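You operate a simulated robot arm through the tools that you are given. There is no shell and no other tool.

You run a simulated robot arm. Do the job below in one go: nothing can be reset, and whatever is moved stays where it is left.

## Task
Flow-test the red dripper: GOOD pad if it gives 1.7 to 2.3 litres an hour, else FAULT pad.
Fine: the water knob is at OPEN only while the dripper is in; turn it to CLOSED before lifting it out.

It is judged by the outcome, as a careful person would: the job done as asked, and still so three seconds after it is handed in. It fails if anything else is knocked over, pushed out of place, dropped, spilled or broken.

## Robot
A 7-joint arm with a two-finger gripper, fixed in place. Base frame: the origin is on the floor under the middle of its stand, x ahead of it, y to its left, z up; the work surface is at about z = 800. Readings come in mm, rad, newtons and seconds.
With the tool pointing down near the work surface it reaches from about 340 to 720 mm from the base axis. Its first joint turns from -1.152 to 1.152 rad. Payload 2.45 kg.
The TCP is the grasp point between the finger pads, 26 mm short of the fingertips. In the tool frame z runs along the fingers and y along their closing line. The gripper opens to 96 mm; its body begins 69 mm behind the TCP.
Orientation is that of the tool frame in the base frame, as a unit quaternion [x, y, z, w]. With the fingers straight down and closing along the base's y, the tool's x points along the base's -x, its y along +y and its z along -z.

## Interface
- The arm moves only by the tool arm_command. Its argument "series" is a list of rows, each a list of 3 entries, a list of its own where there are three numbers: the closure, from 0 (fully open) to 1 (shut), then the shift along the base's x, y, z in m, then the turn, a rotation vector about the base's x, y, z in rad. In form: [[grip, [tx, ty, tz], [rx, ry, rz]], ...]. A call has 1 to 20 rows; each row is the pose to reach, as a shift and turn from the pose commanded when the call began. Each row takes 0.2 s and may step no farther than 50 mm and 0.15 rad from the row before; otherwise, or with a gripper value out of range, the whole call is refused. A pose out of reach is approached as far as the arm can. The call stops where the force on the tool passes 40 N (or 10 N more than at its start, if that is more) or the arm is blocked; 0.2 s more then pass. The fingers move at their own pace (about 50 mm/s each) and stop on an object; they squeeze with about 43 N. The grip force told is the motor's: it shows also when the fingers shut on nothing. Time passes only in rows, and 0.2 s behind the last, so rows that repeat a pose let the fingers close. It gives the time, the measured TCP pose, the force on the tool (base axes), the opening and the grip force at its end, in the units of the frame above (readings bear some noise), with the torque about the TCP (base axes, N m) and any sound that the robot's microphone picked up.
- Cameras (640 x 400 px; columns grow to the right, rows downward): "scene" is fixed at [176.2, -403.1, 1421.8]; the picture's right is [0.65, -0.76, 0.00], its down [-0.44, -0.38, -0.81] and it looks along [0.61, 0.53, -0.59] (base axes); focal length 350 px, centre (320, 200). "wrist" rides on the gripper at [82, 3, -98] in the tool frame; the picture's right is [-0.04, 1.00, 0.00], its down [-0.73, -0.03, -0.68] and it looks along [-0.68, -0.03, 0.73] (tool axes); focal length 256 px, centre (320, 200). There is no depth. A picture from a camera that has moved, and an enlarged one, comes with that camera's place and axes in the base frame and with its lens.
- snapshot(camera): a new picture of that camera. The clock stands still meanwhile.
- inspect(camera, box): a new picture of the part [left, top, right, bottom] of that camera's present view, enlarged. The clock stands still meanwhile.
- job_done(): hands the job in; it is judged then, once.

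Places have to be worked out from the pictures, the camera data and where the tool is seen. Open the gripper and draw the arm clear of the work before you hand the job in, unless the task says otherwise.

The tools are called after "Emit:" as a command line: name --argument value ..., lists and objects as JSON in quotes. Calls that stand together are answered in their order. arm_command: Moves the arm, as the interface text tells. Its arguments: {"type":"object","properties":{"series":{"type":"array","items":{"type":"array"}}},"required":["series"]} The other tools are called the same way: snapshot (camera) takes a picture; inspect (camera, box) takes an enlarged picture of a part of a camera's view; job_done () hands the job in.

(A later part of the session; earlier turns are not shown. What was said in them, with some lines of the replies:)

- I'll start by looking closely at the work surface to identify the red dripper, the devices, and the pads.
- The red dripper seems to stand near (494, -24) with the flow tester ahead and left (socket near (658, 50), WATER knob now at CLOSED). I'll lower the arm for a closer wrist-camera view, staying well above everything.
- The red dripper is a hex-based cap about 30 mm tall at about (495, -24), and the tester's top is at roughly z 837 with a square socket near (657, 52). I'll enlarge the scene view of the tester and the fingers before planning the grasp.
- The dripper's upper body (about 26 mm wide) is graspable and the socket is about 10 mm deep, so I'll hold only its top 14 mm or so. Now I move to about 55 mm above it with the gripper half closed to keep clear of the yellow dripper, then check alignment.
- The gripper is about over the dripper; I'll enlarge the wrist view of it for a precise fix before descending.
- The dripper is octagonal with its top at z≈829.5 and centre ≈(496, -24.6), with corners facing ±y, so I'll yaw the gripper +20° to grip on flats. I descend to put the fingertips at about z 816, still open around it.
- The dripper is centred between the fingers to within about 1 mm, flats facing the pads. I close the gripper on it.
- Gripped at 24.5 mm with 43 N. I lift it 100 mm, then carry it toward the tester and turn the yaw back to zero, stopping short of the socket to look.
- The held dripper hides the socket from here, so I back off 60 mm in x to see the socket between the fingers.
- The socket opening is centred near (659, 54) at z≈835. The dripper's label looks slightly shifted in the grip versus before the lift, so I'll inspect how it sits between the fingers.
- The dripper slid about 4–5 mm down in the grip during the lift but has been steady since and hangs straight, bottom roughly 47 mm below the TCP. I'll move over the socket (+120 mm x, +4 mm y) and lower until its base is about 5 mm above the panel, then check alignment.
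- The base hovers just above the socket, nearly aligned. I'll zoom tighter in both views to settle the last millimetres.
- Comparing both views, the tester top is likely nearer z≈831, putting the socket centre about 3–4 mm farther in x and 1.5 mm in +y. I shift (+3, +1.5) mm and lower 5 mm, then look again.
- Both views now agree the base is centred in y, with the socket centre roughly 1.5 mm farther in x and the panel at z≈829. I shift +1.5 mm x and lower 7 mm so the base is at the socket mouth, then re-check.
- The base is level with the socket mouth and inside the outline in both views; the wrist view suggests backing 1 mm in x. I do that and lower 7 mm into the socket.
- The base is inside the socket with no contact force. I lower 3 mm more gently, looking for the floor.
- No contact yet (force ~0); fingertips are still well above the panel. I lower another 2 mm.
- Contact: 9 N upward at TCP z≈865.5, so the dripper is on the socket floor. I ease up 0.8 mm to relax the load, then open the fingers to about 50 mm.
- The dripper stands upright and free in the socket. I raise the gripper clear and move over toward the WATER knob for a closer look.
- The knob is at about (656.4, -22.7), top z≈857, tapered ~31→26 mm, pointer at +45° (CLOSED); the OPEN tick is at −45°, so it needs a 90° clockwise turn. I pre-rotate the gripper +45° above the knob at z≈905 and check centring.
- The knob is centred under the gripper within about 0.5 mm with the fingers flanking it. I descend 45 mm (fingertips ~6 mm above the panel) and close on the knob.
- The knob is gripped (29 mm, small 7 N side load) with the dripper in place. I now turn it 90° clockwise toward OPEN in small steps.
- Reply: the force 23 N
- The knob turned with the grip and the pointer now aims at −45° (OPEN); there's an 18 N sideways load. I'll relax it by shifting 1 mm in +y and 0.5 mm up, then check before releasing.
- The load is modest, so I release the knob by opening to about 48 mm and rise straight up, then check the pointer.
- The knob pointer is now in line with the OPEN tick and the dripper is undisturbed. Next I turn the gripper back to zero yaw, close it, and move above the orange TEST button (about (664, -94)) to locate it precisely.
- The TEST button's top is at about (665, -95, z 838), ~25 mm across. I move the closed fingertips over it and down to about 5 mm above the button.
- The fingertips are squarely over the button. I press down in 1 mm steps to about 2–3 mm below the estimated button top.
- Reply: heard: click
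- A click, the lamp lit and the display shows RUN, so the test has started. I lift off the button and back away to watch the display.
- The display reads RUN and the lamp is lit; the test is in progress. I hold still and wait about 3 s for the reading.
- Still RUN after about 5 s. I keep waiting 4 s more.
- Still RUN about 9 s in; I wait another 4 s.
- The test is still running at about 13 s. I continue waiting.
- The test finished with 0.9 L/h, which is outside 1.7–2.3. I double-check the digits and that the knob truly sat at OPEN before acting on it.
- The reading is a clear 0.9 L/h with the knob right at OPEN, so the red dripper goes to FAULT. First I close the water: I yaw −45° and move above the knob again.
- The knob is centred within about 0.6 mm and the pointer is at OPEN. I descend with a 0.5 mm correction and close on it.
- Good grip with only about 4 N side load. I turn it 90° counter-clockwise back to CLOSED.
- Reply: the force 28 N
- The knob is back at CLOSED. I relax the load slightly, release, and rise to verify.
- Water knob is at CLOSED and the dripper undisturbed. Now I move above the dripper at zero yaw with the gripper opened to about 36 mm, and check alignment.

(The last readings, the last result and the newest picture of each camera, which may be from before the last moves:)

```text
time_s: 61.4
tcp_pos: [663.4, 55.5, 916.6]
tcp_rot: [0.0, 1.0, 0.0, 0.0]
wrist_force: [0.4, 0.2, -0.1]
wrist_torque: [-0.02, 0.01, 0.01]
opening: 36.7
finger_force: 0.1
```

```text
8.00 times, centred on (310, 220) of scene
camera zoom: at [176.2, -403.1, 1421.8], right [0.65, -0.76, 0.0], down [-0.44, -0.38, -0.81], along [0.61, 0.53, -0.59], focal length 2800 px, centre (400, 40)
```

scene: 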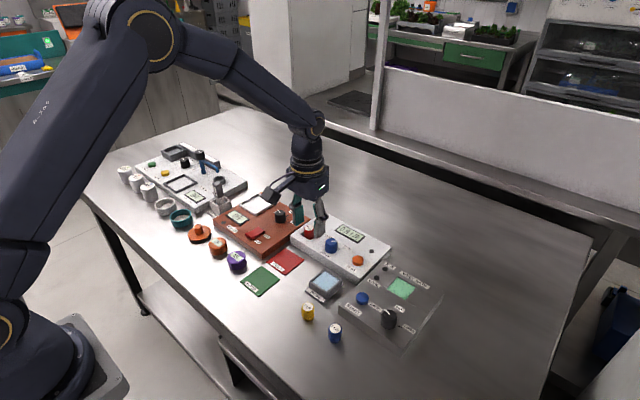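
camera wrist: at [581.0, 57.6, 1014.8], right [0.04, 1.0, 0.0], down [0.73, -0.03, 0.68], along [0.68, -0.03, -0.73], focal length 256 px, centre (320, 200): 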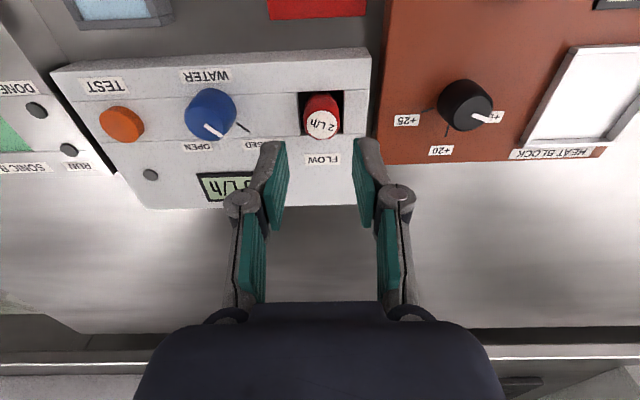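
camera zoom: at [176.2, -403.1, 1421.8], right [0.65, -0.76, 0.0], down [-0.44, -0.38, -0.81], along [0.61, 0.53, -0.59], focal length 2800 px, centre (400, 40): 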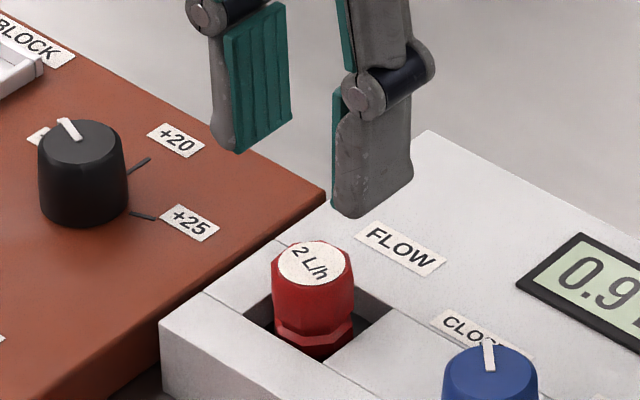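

The dripper is centred to within about 1.5 mm. I correct +1 mm in x and descend so the fingertips are about 4 mm above the panel, then grip it.

Emit:
arm_command --series '[[0.62, [0.001, 0.0, -0.015], [0, 0, 0]], [0.62, [0.001, 0.0, -0.03], [0, 0, 0]], [0.62, [0.001, 0.0, -0.045], [0, 0, 0]], [0.62, [0.001, 0.0, -0.053], [0, 0, 0]], [0.62, [0.001, 0.0, -0.0568], [0, 0, 0]], [0.62, [0.001, 0.0, -0.0568], [0, 0, 0]]]'

Emit:
inspect --camera "wrist" --box '[240, 90, 400, 190]'

Emit:
inspect --camera "scene" --box '[280, 200, 344, 240]'

```text
time_s: 62.8
tcp_pos: [664.4, 54.3, 861.0]
tcp_rot: [0.0, 1.0, 0.0, 0.0]
wrist_force: [0.3, -0.1, 0.9]
wrist_torque: [-0.02, 0.0, -0.02]
opening: 36.6
finger_force: 0.0
```

```text
4.00 times, centred on (320, 140) of wrist
camera zoom: at [582.7, 57.0, 958.0], right [0.04, 1.0, 0.0], down [0.73, -0.03, 0.68], along [0.68, -0.03, -0.73], focal length 1024 px, centre (320, 440)
```

zoom: 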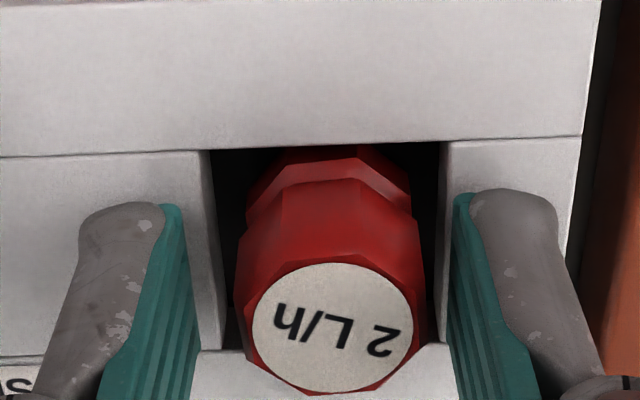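

```text
10.00 times, centred on (312, 220) of scene
camera zoom: at [176.2, -403.1, 1421.8], right [0.65, -0.76, 0.0], down [-0.44, -0.38, -0.81], along [0.61, 0.53, -0.59], focal length 3500 px, centre (400, 0)
```

zoom: 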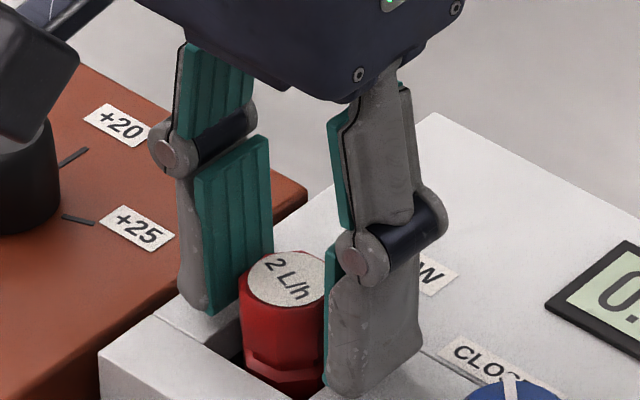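

The dripper sits about 1.5 mm to +y of the finger midline; I nudge that way and then close the gripper on it.

Emit:
arm_command --series '[[0.62, [0.0, 0.0015, 0.0], [0, 0, 0]], [0.62, [0.0, 0.0015, -0.001], [0, 0, 0]], [0.7, [0.0, 0.0015, -0.001], [0, 0, 0]], [0.8, [0.0, 0.0015, -0.001], [0, 0, 0]], [1, [0.0, 0.0015, -0.001], [0, 0, 0]], [1, [0.0, 0.0015, -0.001], [0, 0, 0]], [1, [0.0, 0.0015, -0.001], [0, 0, 0]]]'

Emit:
inspect --camera "wrist" --box '[240, 90, 400, 190]'

```text
time_s: 64.4
tcp_pos: [663.8, 55.4, 858.8]
tcp_rot: [0.001, 1.0, 0.0, 0.0]
wrist_force: [-0.4, 0.3, 0.1]
wrist_torque: [0.0, 0.01, -0.02]
opening: 24.4
finger_force: 43.2
```

```text
4.00 times, centred on (320, 140) of wrist
camera zoom: at [582.3, 58.6, 956.9], right [0.04, 1.0, 0.0], down [0.73, -0.03, 0.68], along [0.68, -0.03, -0.73], focal length 1024 px, centre (320, 440)
```

zoom: 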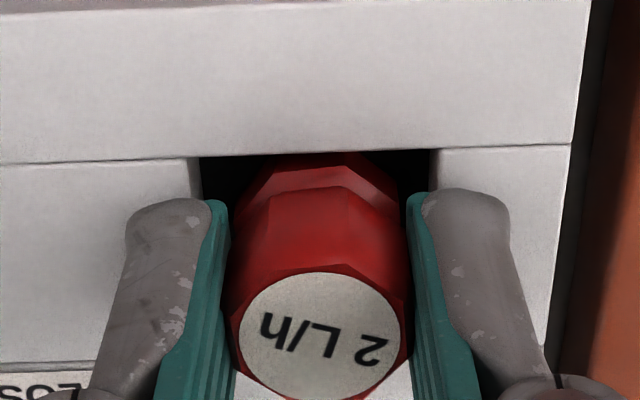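

Gripped firmly at 24.4 mm. I lift slowly straight up out of the socket and check for slip.

Emit:
arm_command --series '[[1, [0, 0, 0.003], [0, 0, 0]], [1, [0, 0, 0.008], [0, 0, 0]], [1, [0, 0, 0.015], [0, 0, 0]], [1, [0, 0, 0.025], [0, 0, 0]], [1, [0, 0, 0.04], [0, 0, 0]], [1, [0, 0, 0.055], [0, 0, 0]], [1, [0, 0, 0.07], [0, 0, 0]], [1, [0, 0, 0.07], [0, 0, 0]]]'

Emit:
inspect --camera "wrist" --box '[240, 90, 400, 190]'

Emit:
inspect --camera "scene" --box '[270, 170, 366, 230]'

```text
time_s: 66.2
tcp_pos: [665.8, 55.6, 929.0]
tcp_rot: [-0.001, 1.0, -0.001, 0.0]
wrist_force: [0.2, -0.3, -0.3]
wrist_torque: [0.0, 0.0, 0.01]
opening: 24.3
finger_force: 43.2
```

```text
4.00 times, centred on (320, 140) of wrist
camera zoom: at [583.3, 59.2, 1027.0], right [0.04, 1.0, 0.0], down [0.73, -0.03, 0.68], along [0.68, -0.03, -0.73], focal length 1024 px, centre (320, 440)
```

zoom: 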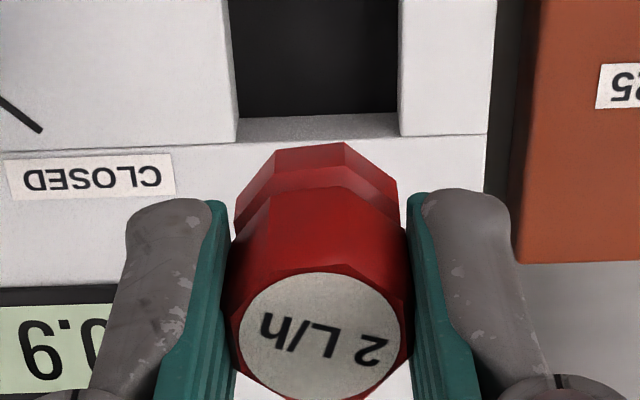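

```text
6.67 times, centred on (318, 200) of scene
camera zoom: at [176.2, -403.1, 1421.8], right [0.65, -0.76, 0.0], down [-0.44, -0.38, -0.81], along [0.61, 0.53, -0.59], focal length 2333 px, centre (333, 200)
```

zoom: 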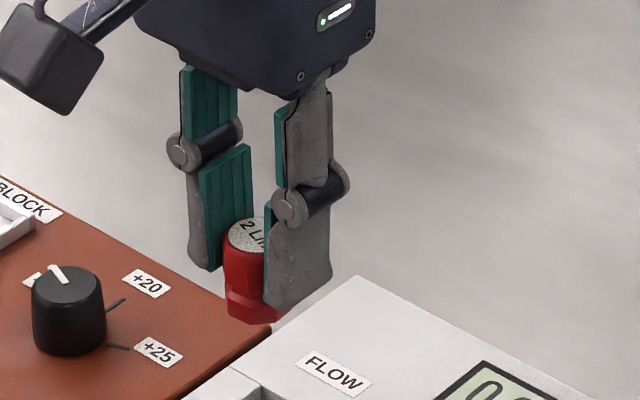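

No slip this time. I carry it back in −x to hover over the FAULT pad (about (580, 54)) and check the pad position.

Emit:
arm_command --series '[[1, [-0.02, -0.0005, 0.0], [0, 0, 0]], [1, [-0.045, -0.001, 0.0], [0, 0, 0]], [1, [-0.07, -0.002, 0.0], [0, 0, 0]], [1, [-0.083, -0.002, 0.0], [0, 0, 0]], [1, [-0.083, -0.002, -0.01], [0, 0, 0]], [1, [-0.083, -0.002, -0.01], [0, 0, 0]]]'

Emit:
snapshot --camera "wrist"

Emit:
inspect --camera "scene" --box '[230, 190, 342, 260]'

Emit:
inspect --camera "wrist" --box '[230, 60, 422, 180]'

```text
time_s: 67.6
tcp_pos: [583.4, 54.5, 920.0]
tcp_rot: [0.0, 1.0, -0.001, -0.001]
wrist_force: [-0.8, 0.3, -0.8]
wrist_torque: [-0.02, -0.02, -0.01]
opening: 24.0
finger_force: 42.8
```

```text
taken
camera wrist: at [501.1, 57.6, 1018.1], right [0.04, 1.0, 0.0], down [0.73, -0.03, 0.68], along [0.68, -0.03, -0.73], focal length 256 px, centre (320, 200)
```

wrist: 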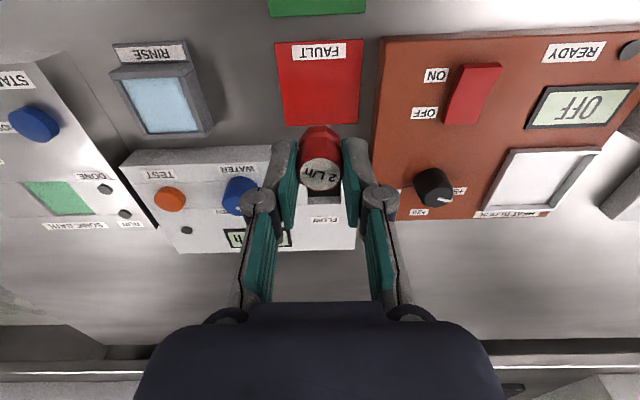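

```text
5.71 times, centred on (286, 225) of scene
camera zoom: at [176.2, -403.1, 1421.8], right [0.65, -0.76, 0.0], down [-0.44, -0.38, -0.81], along [0.61, 0.53, -0.59], focal length 2000 px, centre (514, 57)
```

zoom: 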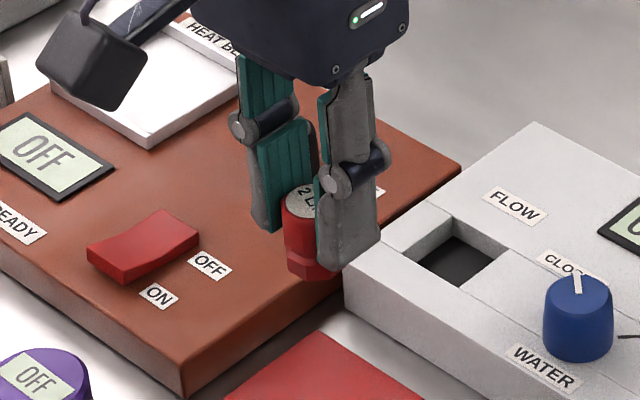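

```text
3.33 times, centred on (326, 120) of wrist
camera zoom: at [501.1, 57.6, 1018.1], right [0.04, 1.0, 0.0], down [0.73, -0.03, 0.68], along [0.68, -0.03, -0.73], focal length 853 px, centre (300, 467)
```

zoom: 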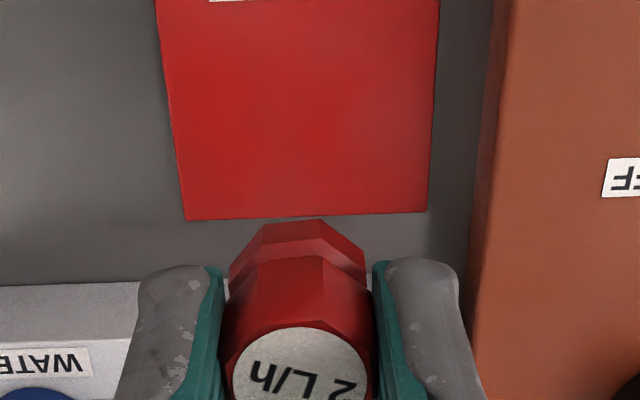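

The FAULT pad spans about x 543–610, y 21–88 (centre (576.5, 54.5)). I shift −6.5 mm in x and lower to a few millimetres above the pad.

Emit:
arm_command --series '[[1, [-0.0065, 0.0, -0.015], [0, 0, 0]], [1, [-0.0065, 0.0, -0.035], [0, 0, 0]], [1, [-0.0065, 0.0, -0.052], [0, 0, 0]], [1, [-0.0065, 0.0, -0.065], [0, 0, 0]], [1, [-0.0065, 0.0, -0.071], [0, 0, 0]], [1, [-0.0065, 0.0, -0.071], [0, 0, 0]]]'

Emit:
inspect --camera "scene" --box '[240, 225, 320, 275]'

Emit:
inspect --camera "wrist" --box '[240, 90, 400, 190]'

```text
time_s: 69.0
tcp_pos: [574.7, 53.2, 848.2]
tcp_rot: [0.0, 1.0, -0.001, 0.0]
wrist_force: [-0.1, -0.9, 0.2]
wrist_torque: [-0.01, -0.02, -0.01]
opening: 24.4
finger_force: 42.3
```

```text
8.00 times, centred on (280, 250) of scene
camera zoom: at [176.2, -403.1, 1421.8], right [0.65, -0.76, 0.0], down [-0.44, -0.38, -0.81], along [0.61, 0.53, -0.59], focal length 2800 px, centre (640, -200)
```

zoom: 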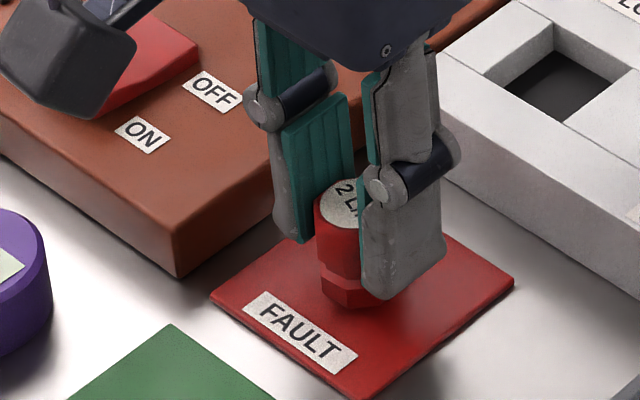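

```text
4.00 times, centred on (320, 140) of wrist
camera zoom: at [493.1, 56.4, 946.0], right [0.04, 1.0, 0.0], down [0.73, -0.03, 0.68], along [0.68, -0.03, -0.73], focal length 1024 px, centre (320, 440)
```

zoom: 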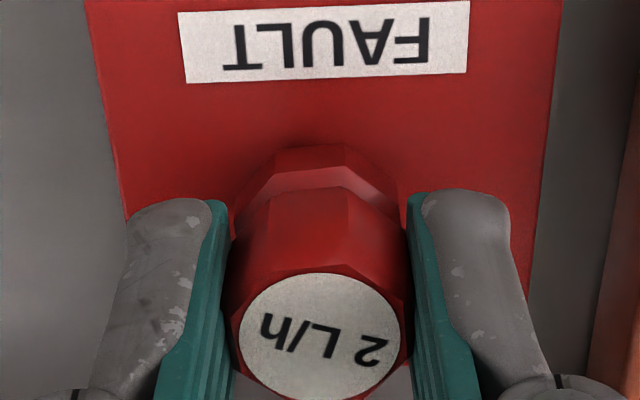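

The dripper is over the middle of the FAULT pad just above it. I lower in 1 mm steps looking for contact.

Emit:
arm_command --series '[[1, [0, 0, -0.001], [0, 0, 0]], [1, [0, 0, -0.002], [0, 0, 0]], [1, [0, 0, -0.003], [0, 0, 0]], [1, [0, 0, -0.003], [0, 0, 0]]]'

```text
time_s: 70.0
tcp_pos: [573.5, 53.1, 845.8]
tcp_rot: [0.0, 1.0, 0.0, 0.001]
wrist_force: [-0.2, -0.1, -0.9]
wrist_torque: [0.01, 0.01, 0.0]
opening: 24.3
finger_force: 42.7
```

No contact yet; I continue down another 1.5 mm.

Emit:
arm_command --series '[[1, [0, 0, -0.0008], [0, 0, 0]], [1, [0, 0, -0.0015], [0, 0, 0]], [1, [0, 0, -0.0015], [0, 0, 0]]]'

Emit:
inspect --camera "scene" --box '[250, 235, 314, 275]'

```text
time_s: 70.8
tcp_pos: [574.4, 53.1, 844.1]
tcp_rot: [0.0, 1.0, 0.0, 0.0]
wrist_force: [-2.0, 0.3, 6.3]
wrist_torque: [0.01, 0.05, -0.01]
opening: 24.2
finger_force: 43.4
```

```text
10.00 times, centred on (282, 255) of scene
camera zoom: at [176.0, -403.1, 1421.9], right [0.65, -0.76, 0.0], down [-0.44, -0.38, -0.81], along [0.61, 0.53, -0.59], focal length 3500 px, centre (700, -350)
```

zoom: 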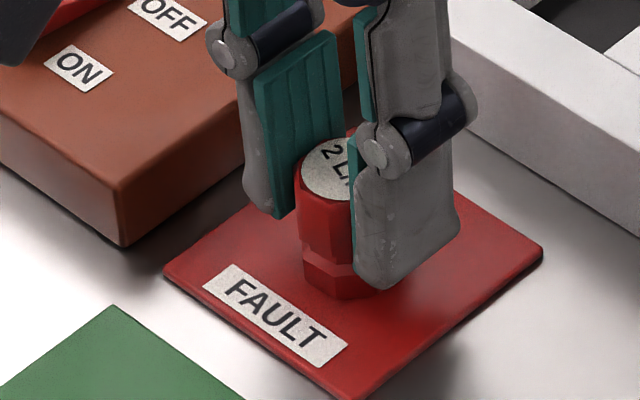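

The dripper has touched the pad (6 N up). I ease 0.5 mm, open to about 40 mm, and rise straight up.

Emit:
arm_command --series '[[1, [0, 0, 0.0005], [0, 0, 0]], [0.8, [0, 0, 0.0005], [0, 0, 0]], [0.65, [0, 0, 0.0005], [0, 0, 0]], [0.58, [0, 0, 0.0005], [0, 0, 0]], [0.58, [0, 0, 0.0005], [0, 0, 0]], [0.58, [0, 0, 0.0005], [0, 0, 0]]]'

Emit:
inspect --camera "wrist" --box '[240, 90, 400, 190]'

```text
time_s: 72.2
tcp_pos: [574.5, 52.0, 845.7]
tcp_rot: [0.0, 1.0, 0.0, 0.0]
wrist_force: [0.1, -0.5, 0.0]
wrist_torque: [-0.04, 0.0, 0.04]
opening: 40.4
finger_force: 0.0
```

```text
4.00 times, centred on (320, 140) of wrist
camera zoom: at [492.6, 55.6, 942.4], right [0.04, 1.0, 0.0], down [0.73, -0.03, 0.68], along [0.68, -0.03, -0.73], focal length 1024 px, centre (320, 440)
```

zoom: 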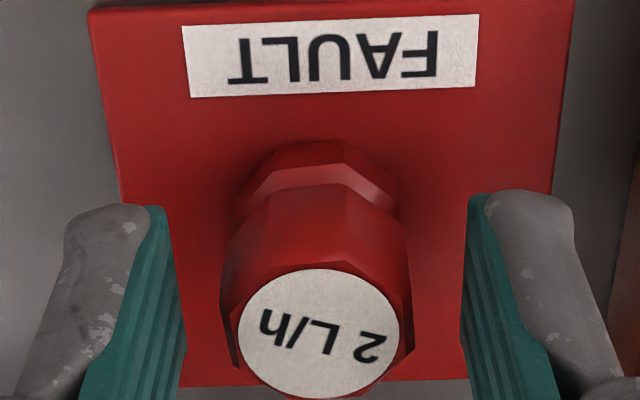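

The dripper stands free on the FAULT pad with clearance on both sides. I rise straight up and retreat clear of the work.

Emit:
arm_command --series '[[0.58, [0, 0, 0.012], [0, 0, 0]], [0.58, [0, 0, 0.035], [0, 0, 0]], [0.58, [0, 0, 0.07], [0, 0, 0]], [0.4, [0, 0, 0.11], [0, 0, 0]], [0.2, [-0.02, -0.01, 0.15], [0, 0, 0]], [0, [-0.045, -0.03, 0.19], [0, 0, 0]], [0, [-0.07, -0.05, 0.225], [0, 0, 0]], [0, [-0.08, -0.07, 0.255], [0, 0, 0]], [0, [-0.08, -0.09, 0.27], [0, 0, 0]], [0, [-0.08, -0.09, 0.27], [0, 0, 0]]]'

Emit:
snapshot --camera "scene"

Emit:
inspect --camera "scene" --box '[200, 180, 460, 350]'

Emit:
snapshot --camera "wrist"

```text
refused: row 6 steps farther than a row can; nothing moved
```

```text
taken
```

scene: 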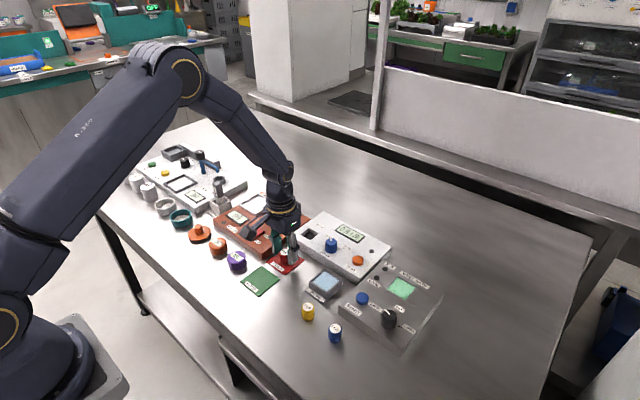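

```text
2.35 times, centred on (330, 265) of scene
camera zoom: at [176.2, -403.1, 1421.8], right [0.65, -0.76, 0.0], down [-0.44, -0.38, -0.81], along [0.61, 0.53, -0.59], focal length 824 px, centre (296, 47)
```

zoom: 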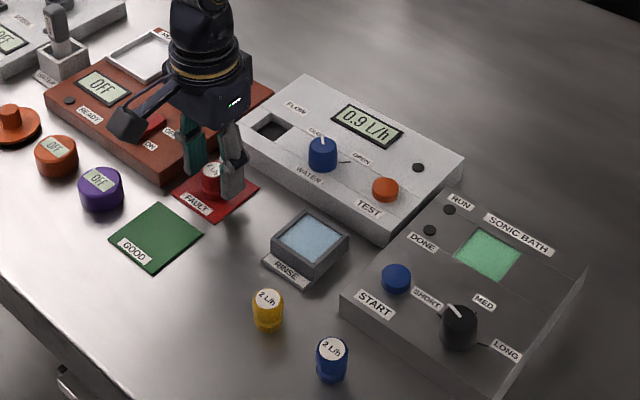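

```text
taken
camera wrist: at [492.6, 55.6, 942.4], right [0.04, 1.0, 0.0], down [0.73, -0.03, 0.68], along [0.68, -0.03, -0.73], focal length 256 px, centre (320, 200)
```

wrist: 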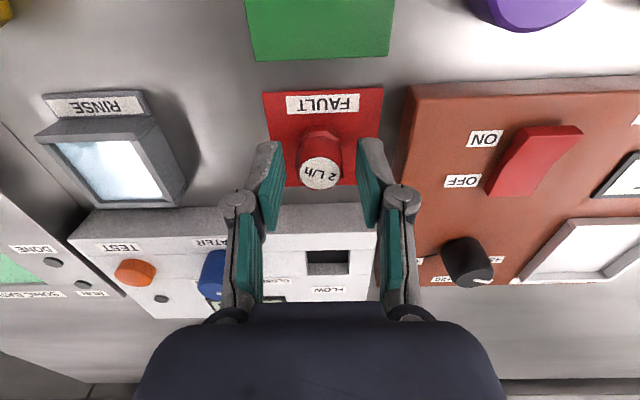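

That call was refused because one row's step was too long; nothing moved. I retreat with smaller steps: straight up first, then back, opening fully once clear.

Emit:
arm_command --series '[[0.58, [0, 0, 0.012], [0, 0, 0]], [0.58, [0, 0, 0.035], [0, 0, 0]], [0.58, [0, 0, 0.065], [0, 0, 0]], [0.58, [0, 0, 0.1], [0, 0, 0]], [0.4, [-0.015, -0.01, 0.13], [0, 0, 0]], [0.2, [-0.03, -0.02, 0.16], [0, 0, 0]], [0, [-0.045, -0.035, 0.19], [0, 0, 0]], [0, [-0.06, -0.05, 0.22], [0, 0, 0]], [0, [-0.07, -0.065, 0.245], [0, 0, 0]], [0, [-0.08, -0.08, 0.265], [0, 0, 0]], [0, [-0.08, -0.08, 0.265], [0, 0, 0]]]'

Emit:
inspect --camera "scene" --box '[200, 180, 460, 350]'

Emit:
snapshot --camera "wrist"

Emit:
inspect --camera "scene" --box '[250, 210, 362, 280]'

```text
time_s: 74.6
tcp_pos: [495.4, -24.9, 1107.9]
tcp_rot: [0.001, 1.0, 0.0, -0.001]
wrist_force: [-0.3, 0.4, -0.9]
wrist_torque: [-0.01, 0.06, -0.01]
opening: 96.0
finger_force: 0.1
```

```text
2.35 times, centred on (330, 265) of scene
camera zoom: at [176.2, -403.1, 1421.8], right [0.65, -0.76, 0.0], down [-0.44, -0.38, -0.81], along [0.61, 0.53, -0.59], focal length 824 px, centre (296, 47)
```

zoom: 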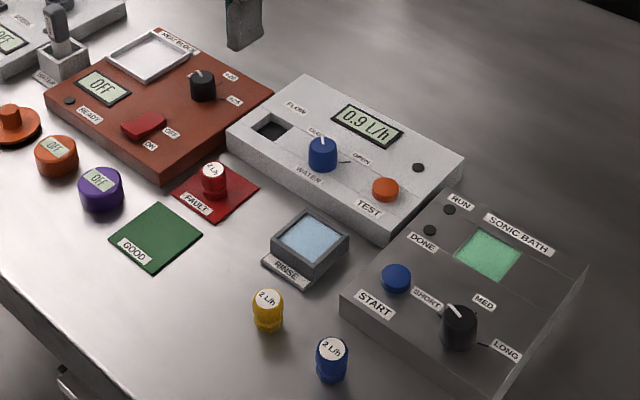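

```text
taken
camera wrist: at [413.4, -23.3, 1206.0], right [0.04, 1.0, 0.0], down [0.73, -0.03, 0.68], along [0.68, -0.03, -0.73], focal length 256 px, centre (320, 200)
```

wrist: 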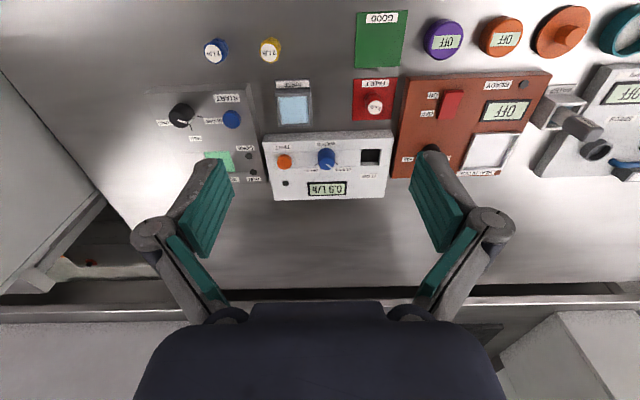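

```text
5.71 times, centred on (306, 245) of scene
camera zoom: at [176.2, -403.1, 1421.8], right [0.65, -0.76, 0.0], down [-0.44, -0.38, -0.81], along [0.61, 0.53, -0.59], focal length 2000 px, centre (400, -57)
```

zoom: 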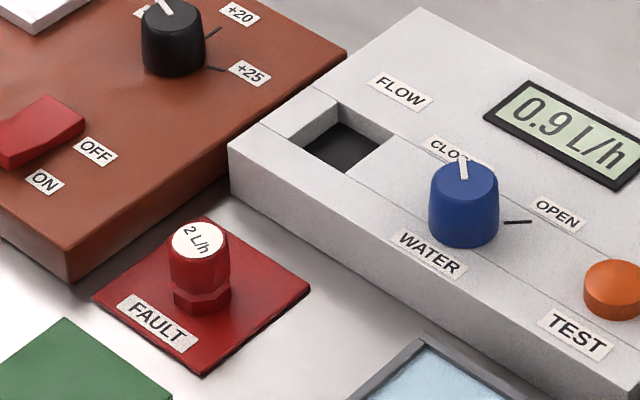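

The red dripper stands upright in the middle of the FAULT pad (0.9 L/h), the water knob is at CLOSED, everything else is in its place, and the open gripper is well clear. I hand the job in.

Emit:
job_done

```text
The job is handed in.
```

The red dripper measured 0.9 L/h, below the 1.7 to 2.3 range, so I put it on the FAULT pad. It is standing upright in the middle of the pad.

- **Water:** I turned the knob to OPEN only once the dripper was in the socket. It was back at CLOSED before I lifted the dripper out, and it is still there.
- **Reading:** I checked that the knob was at OPEN when the display showed the reading, so a partly closed tap doesn't explain the low flow.
- **Grip slip:** The dripper slid about 4 to 5 mm down in the gripper on the first lift. I still seated it on the socket floor and did not drop it.
- **Everything else:** Nothing else looked moved in the final pictures, and the arm is clear with the gripper open.
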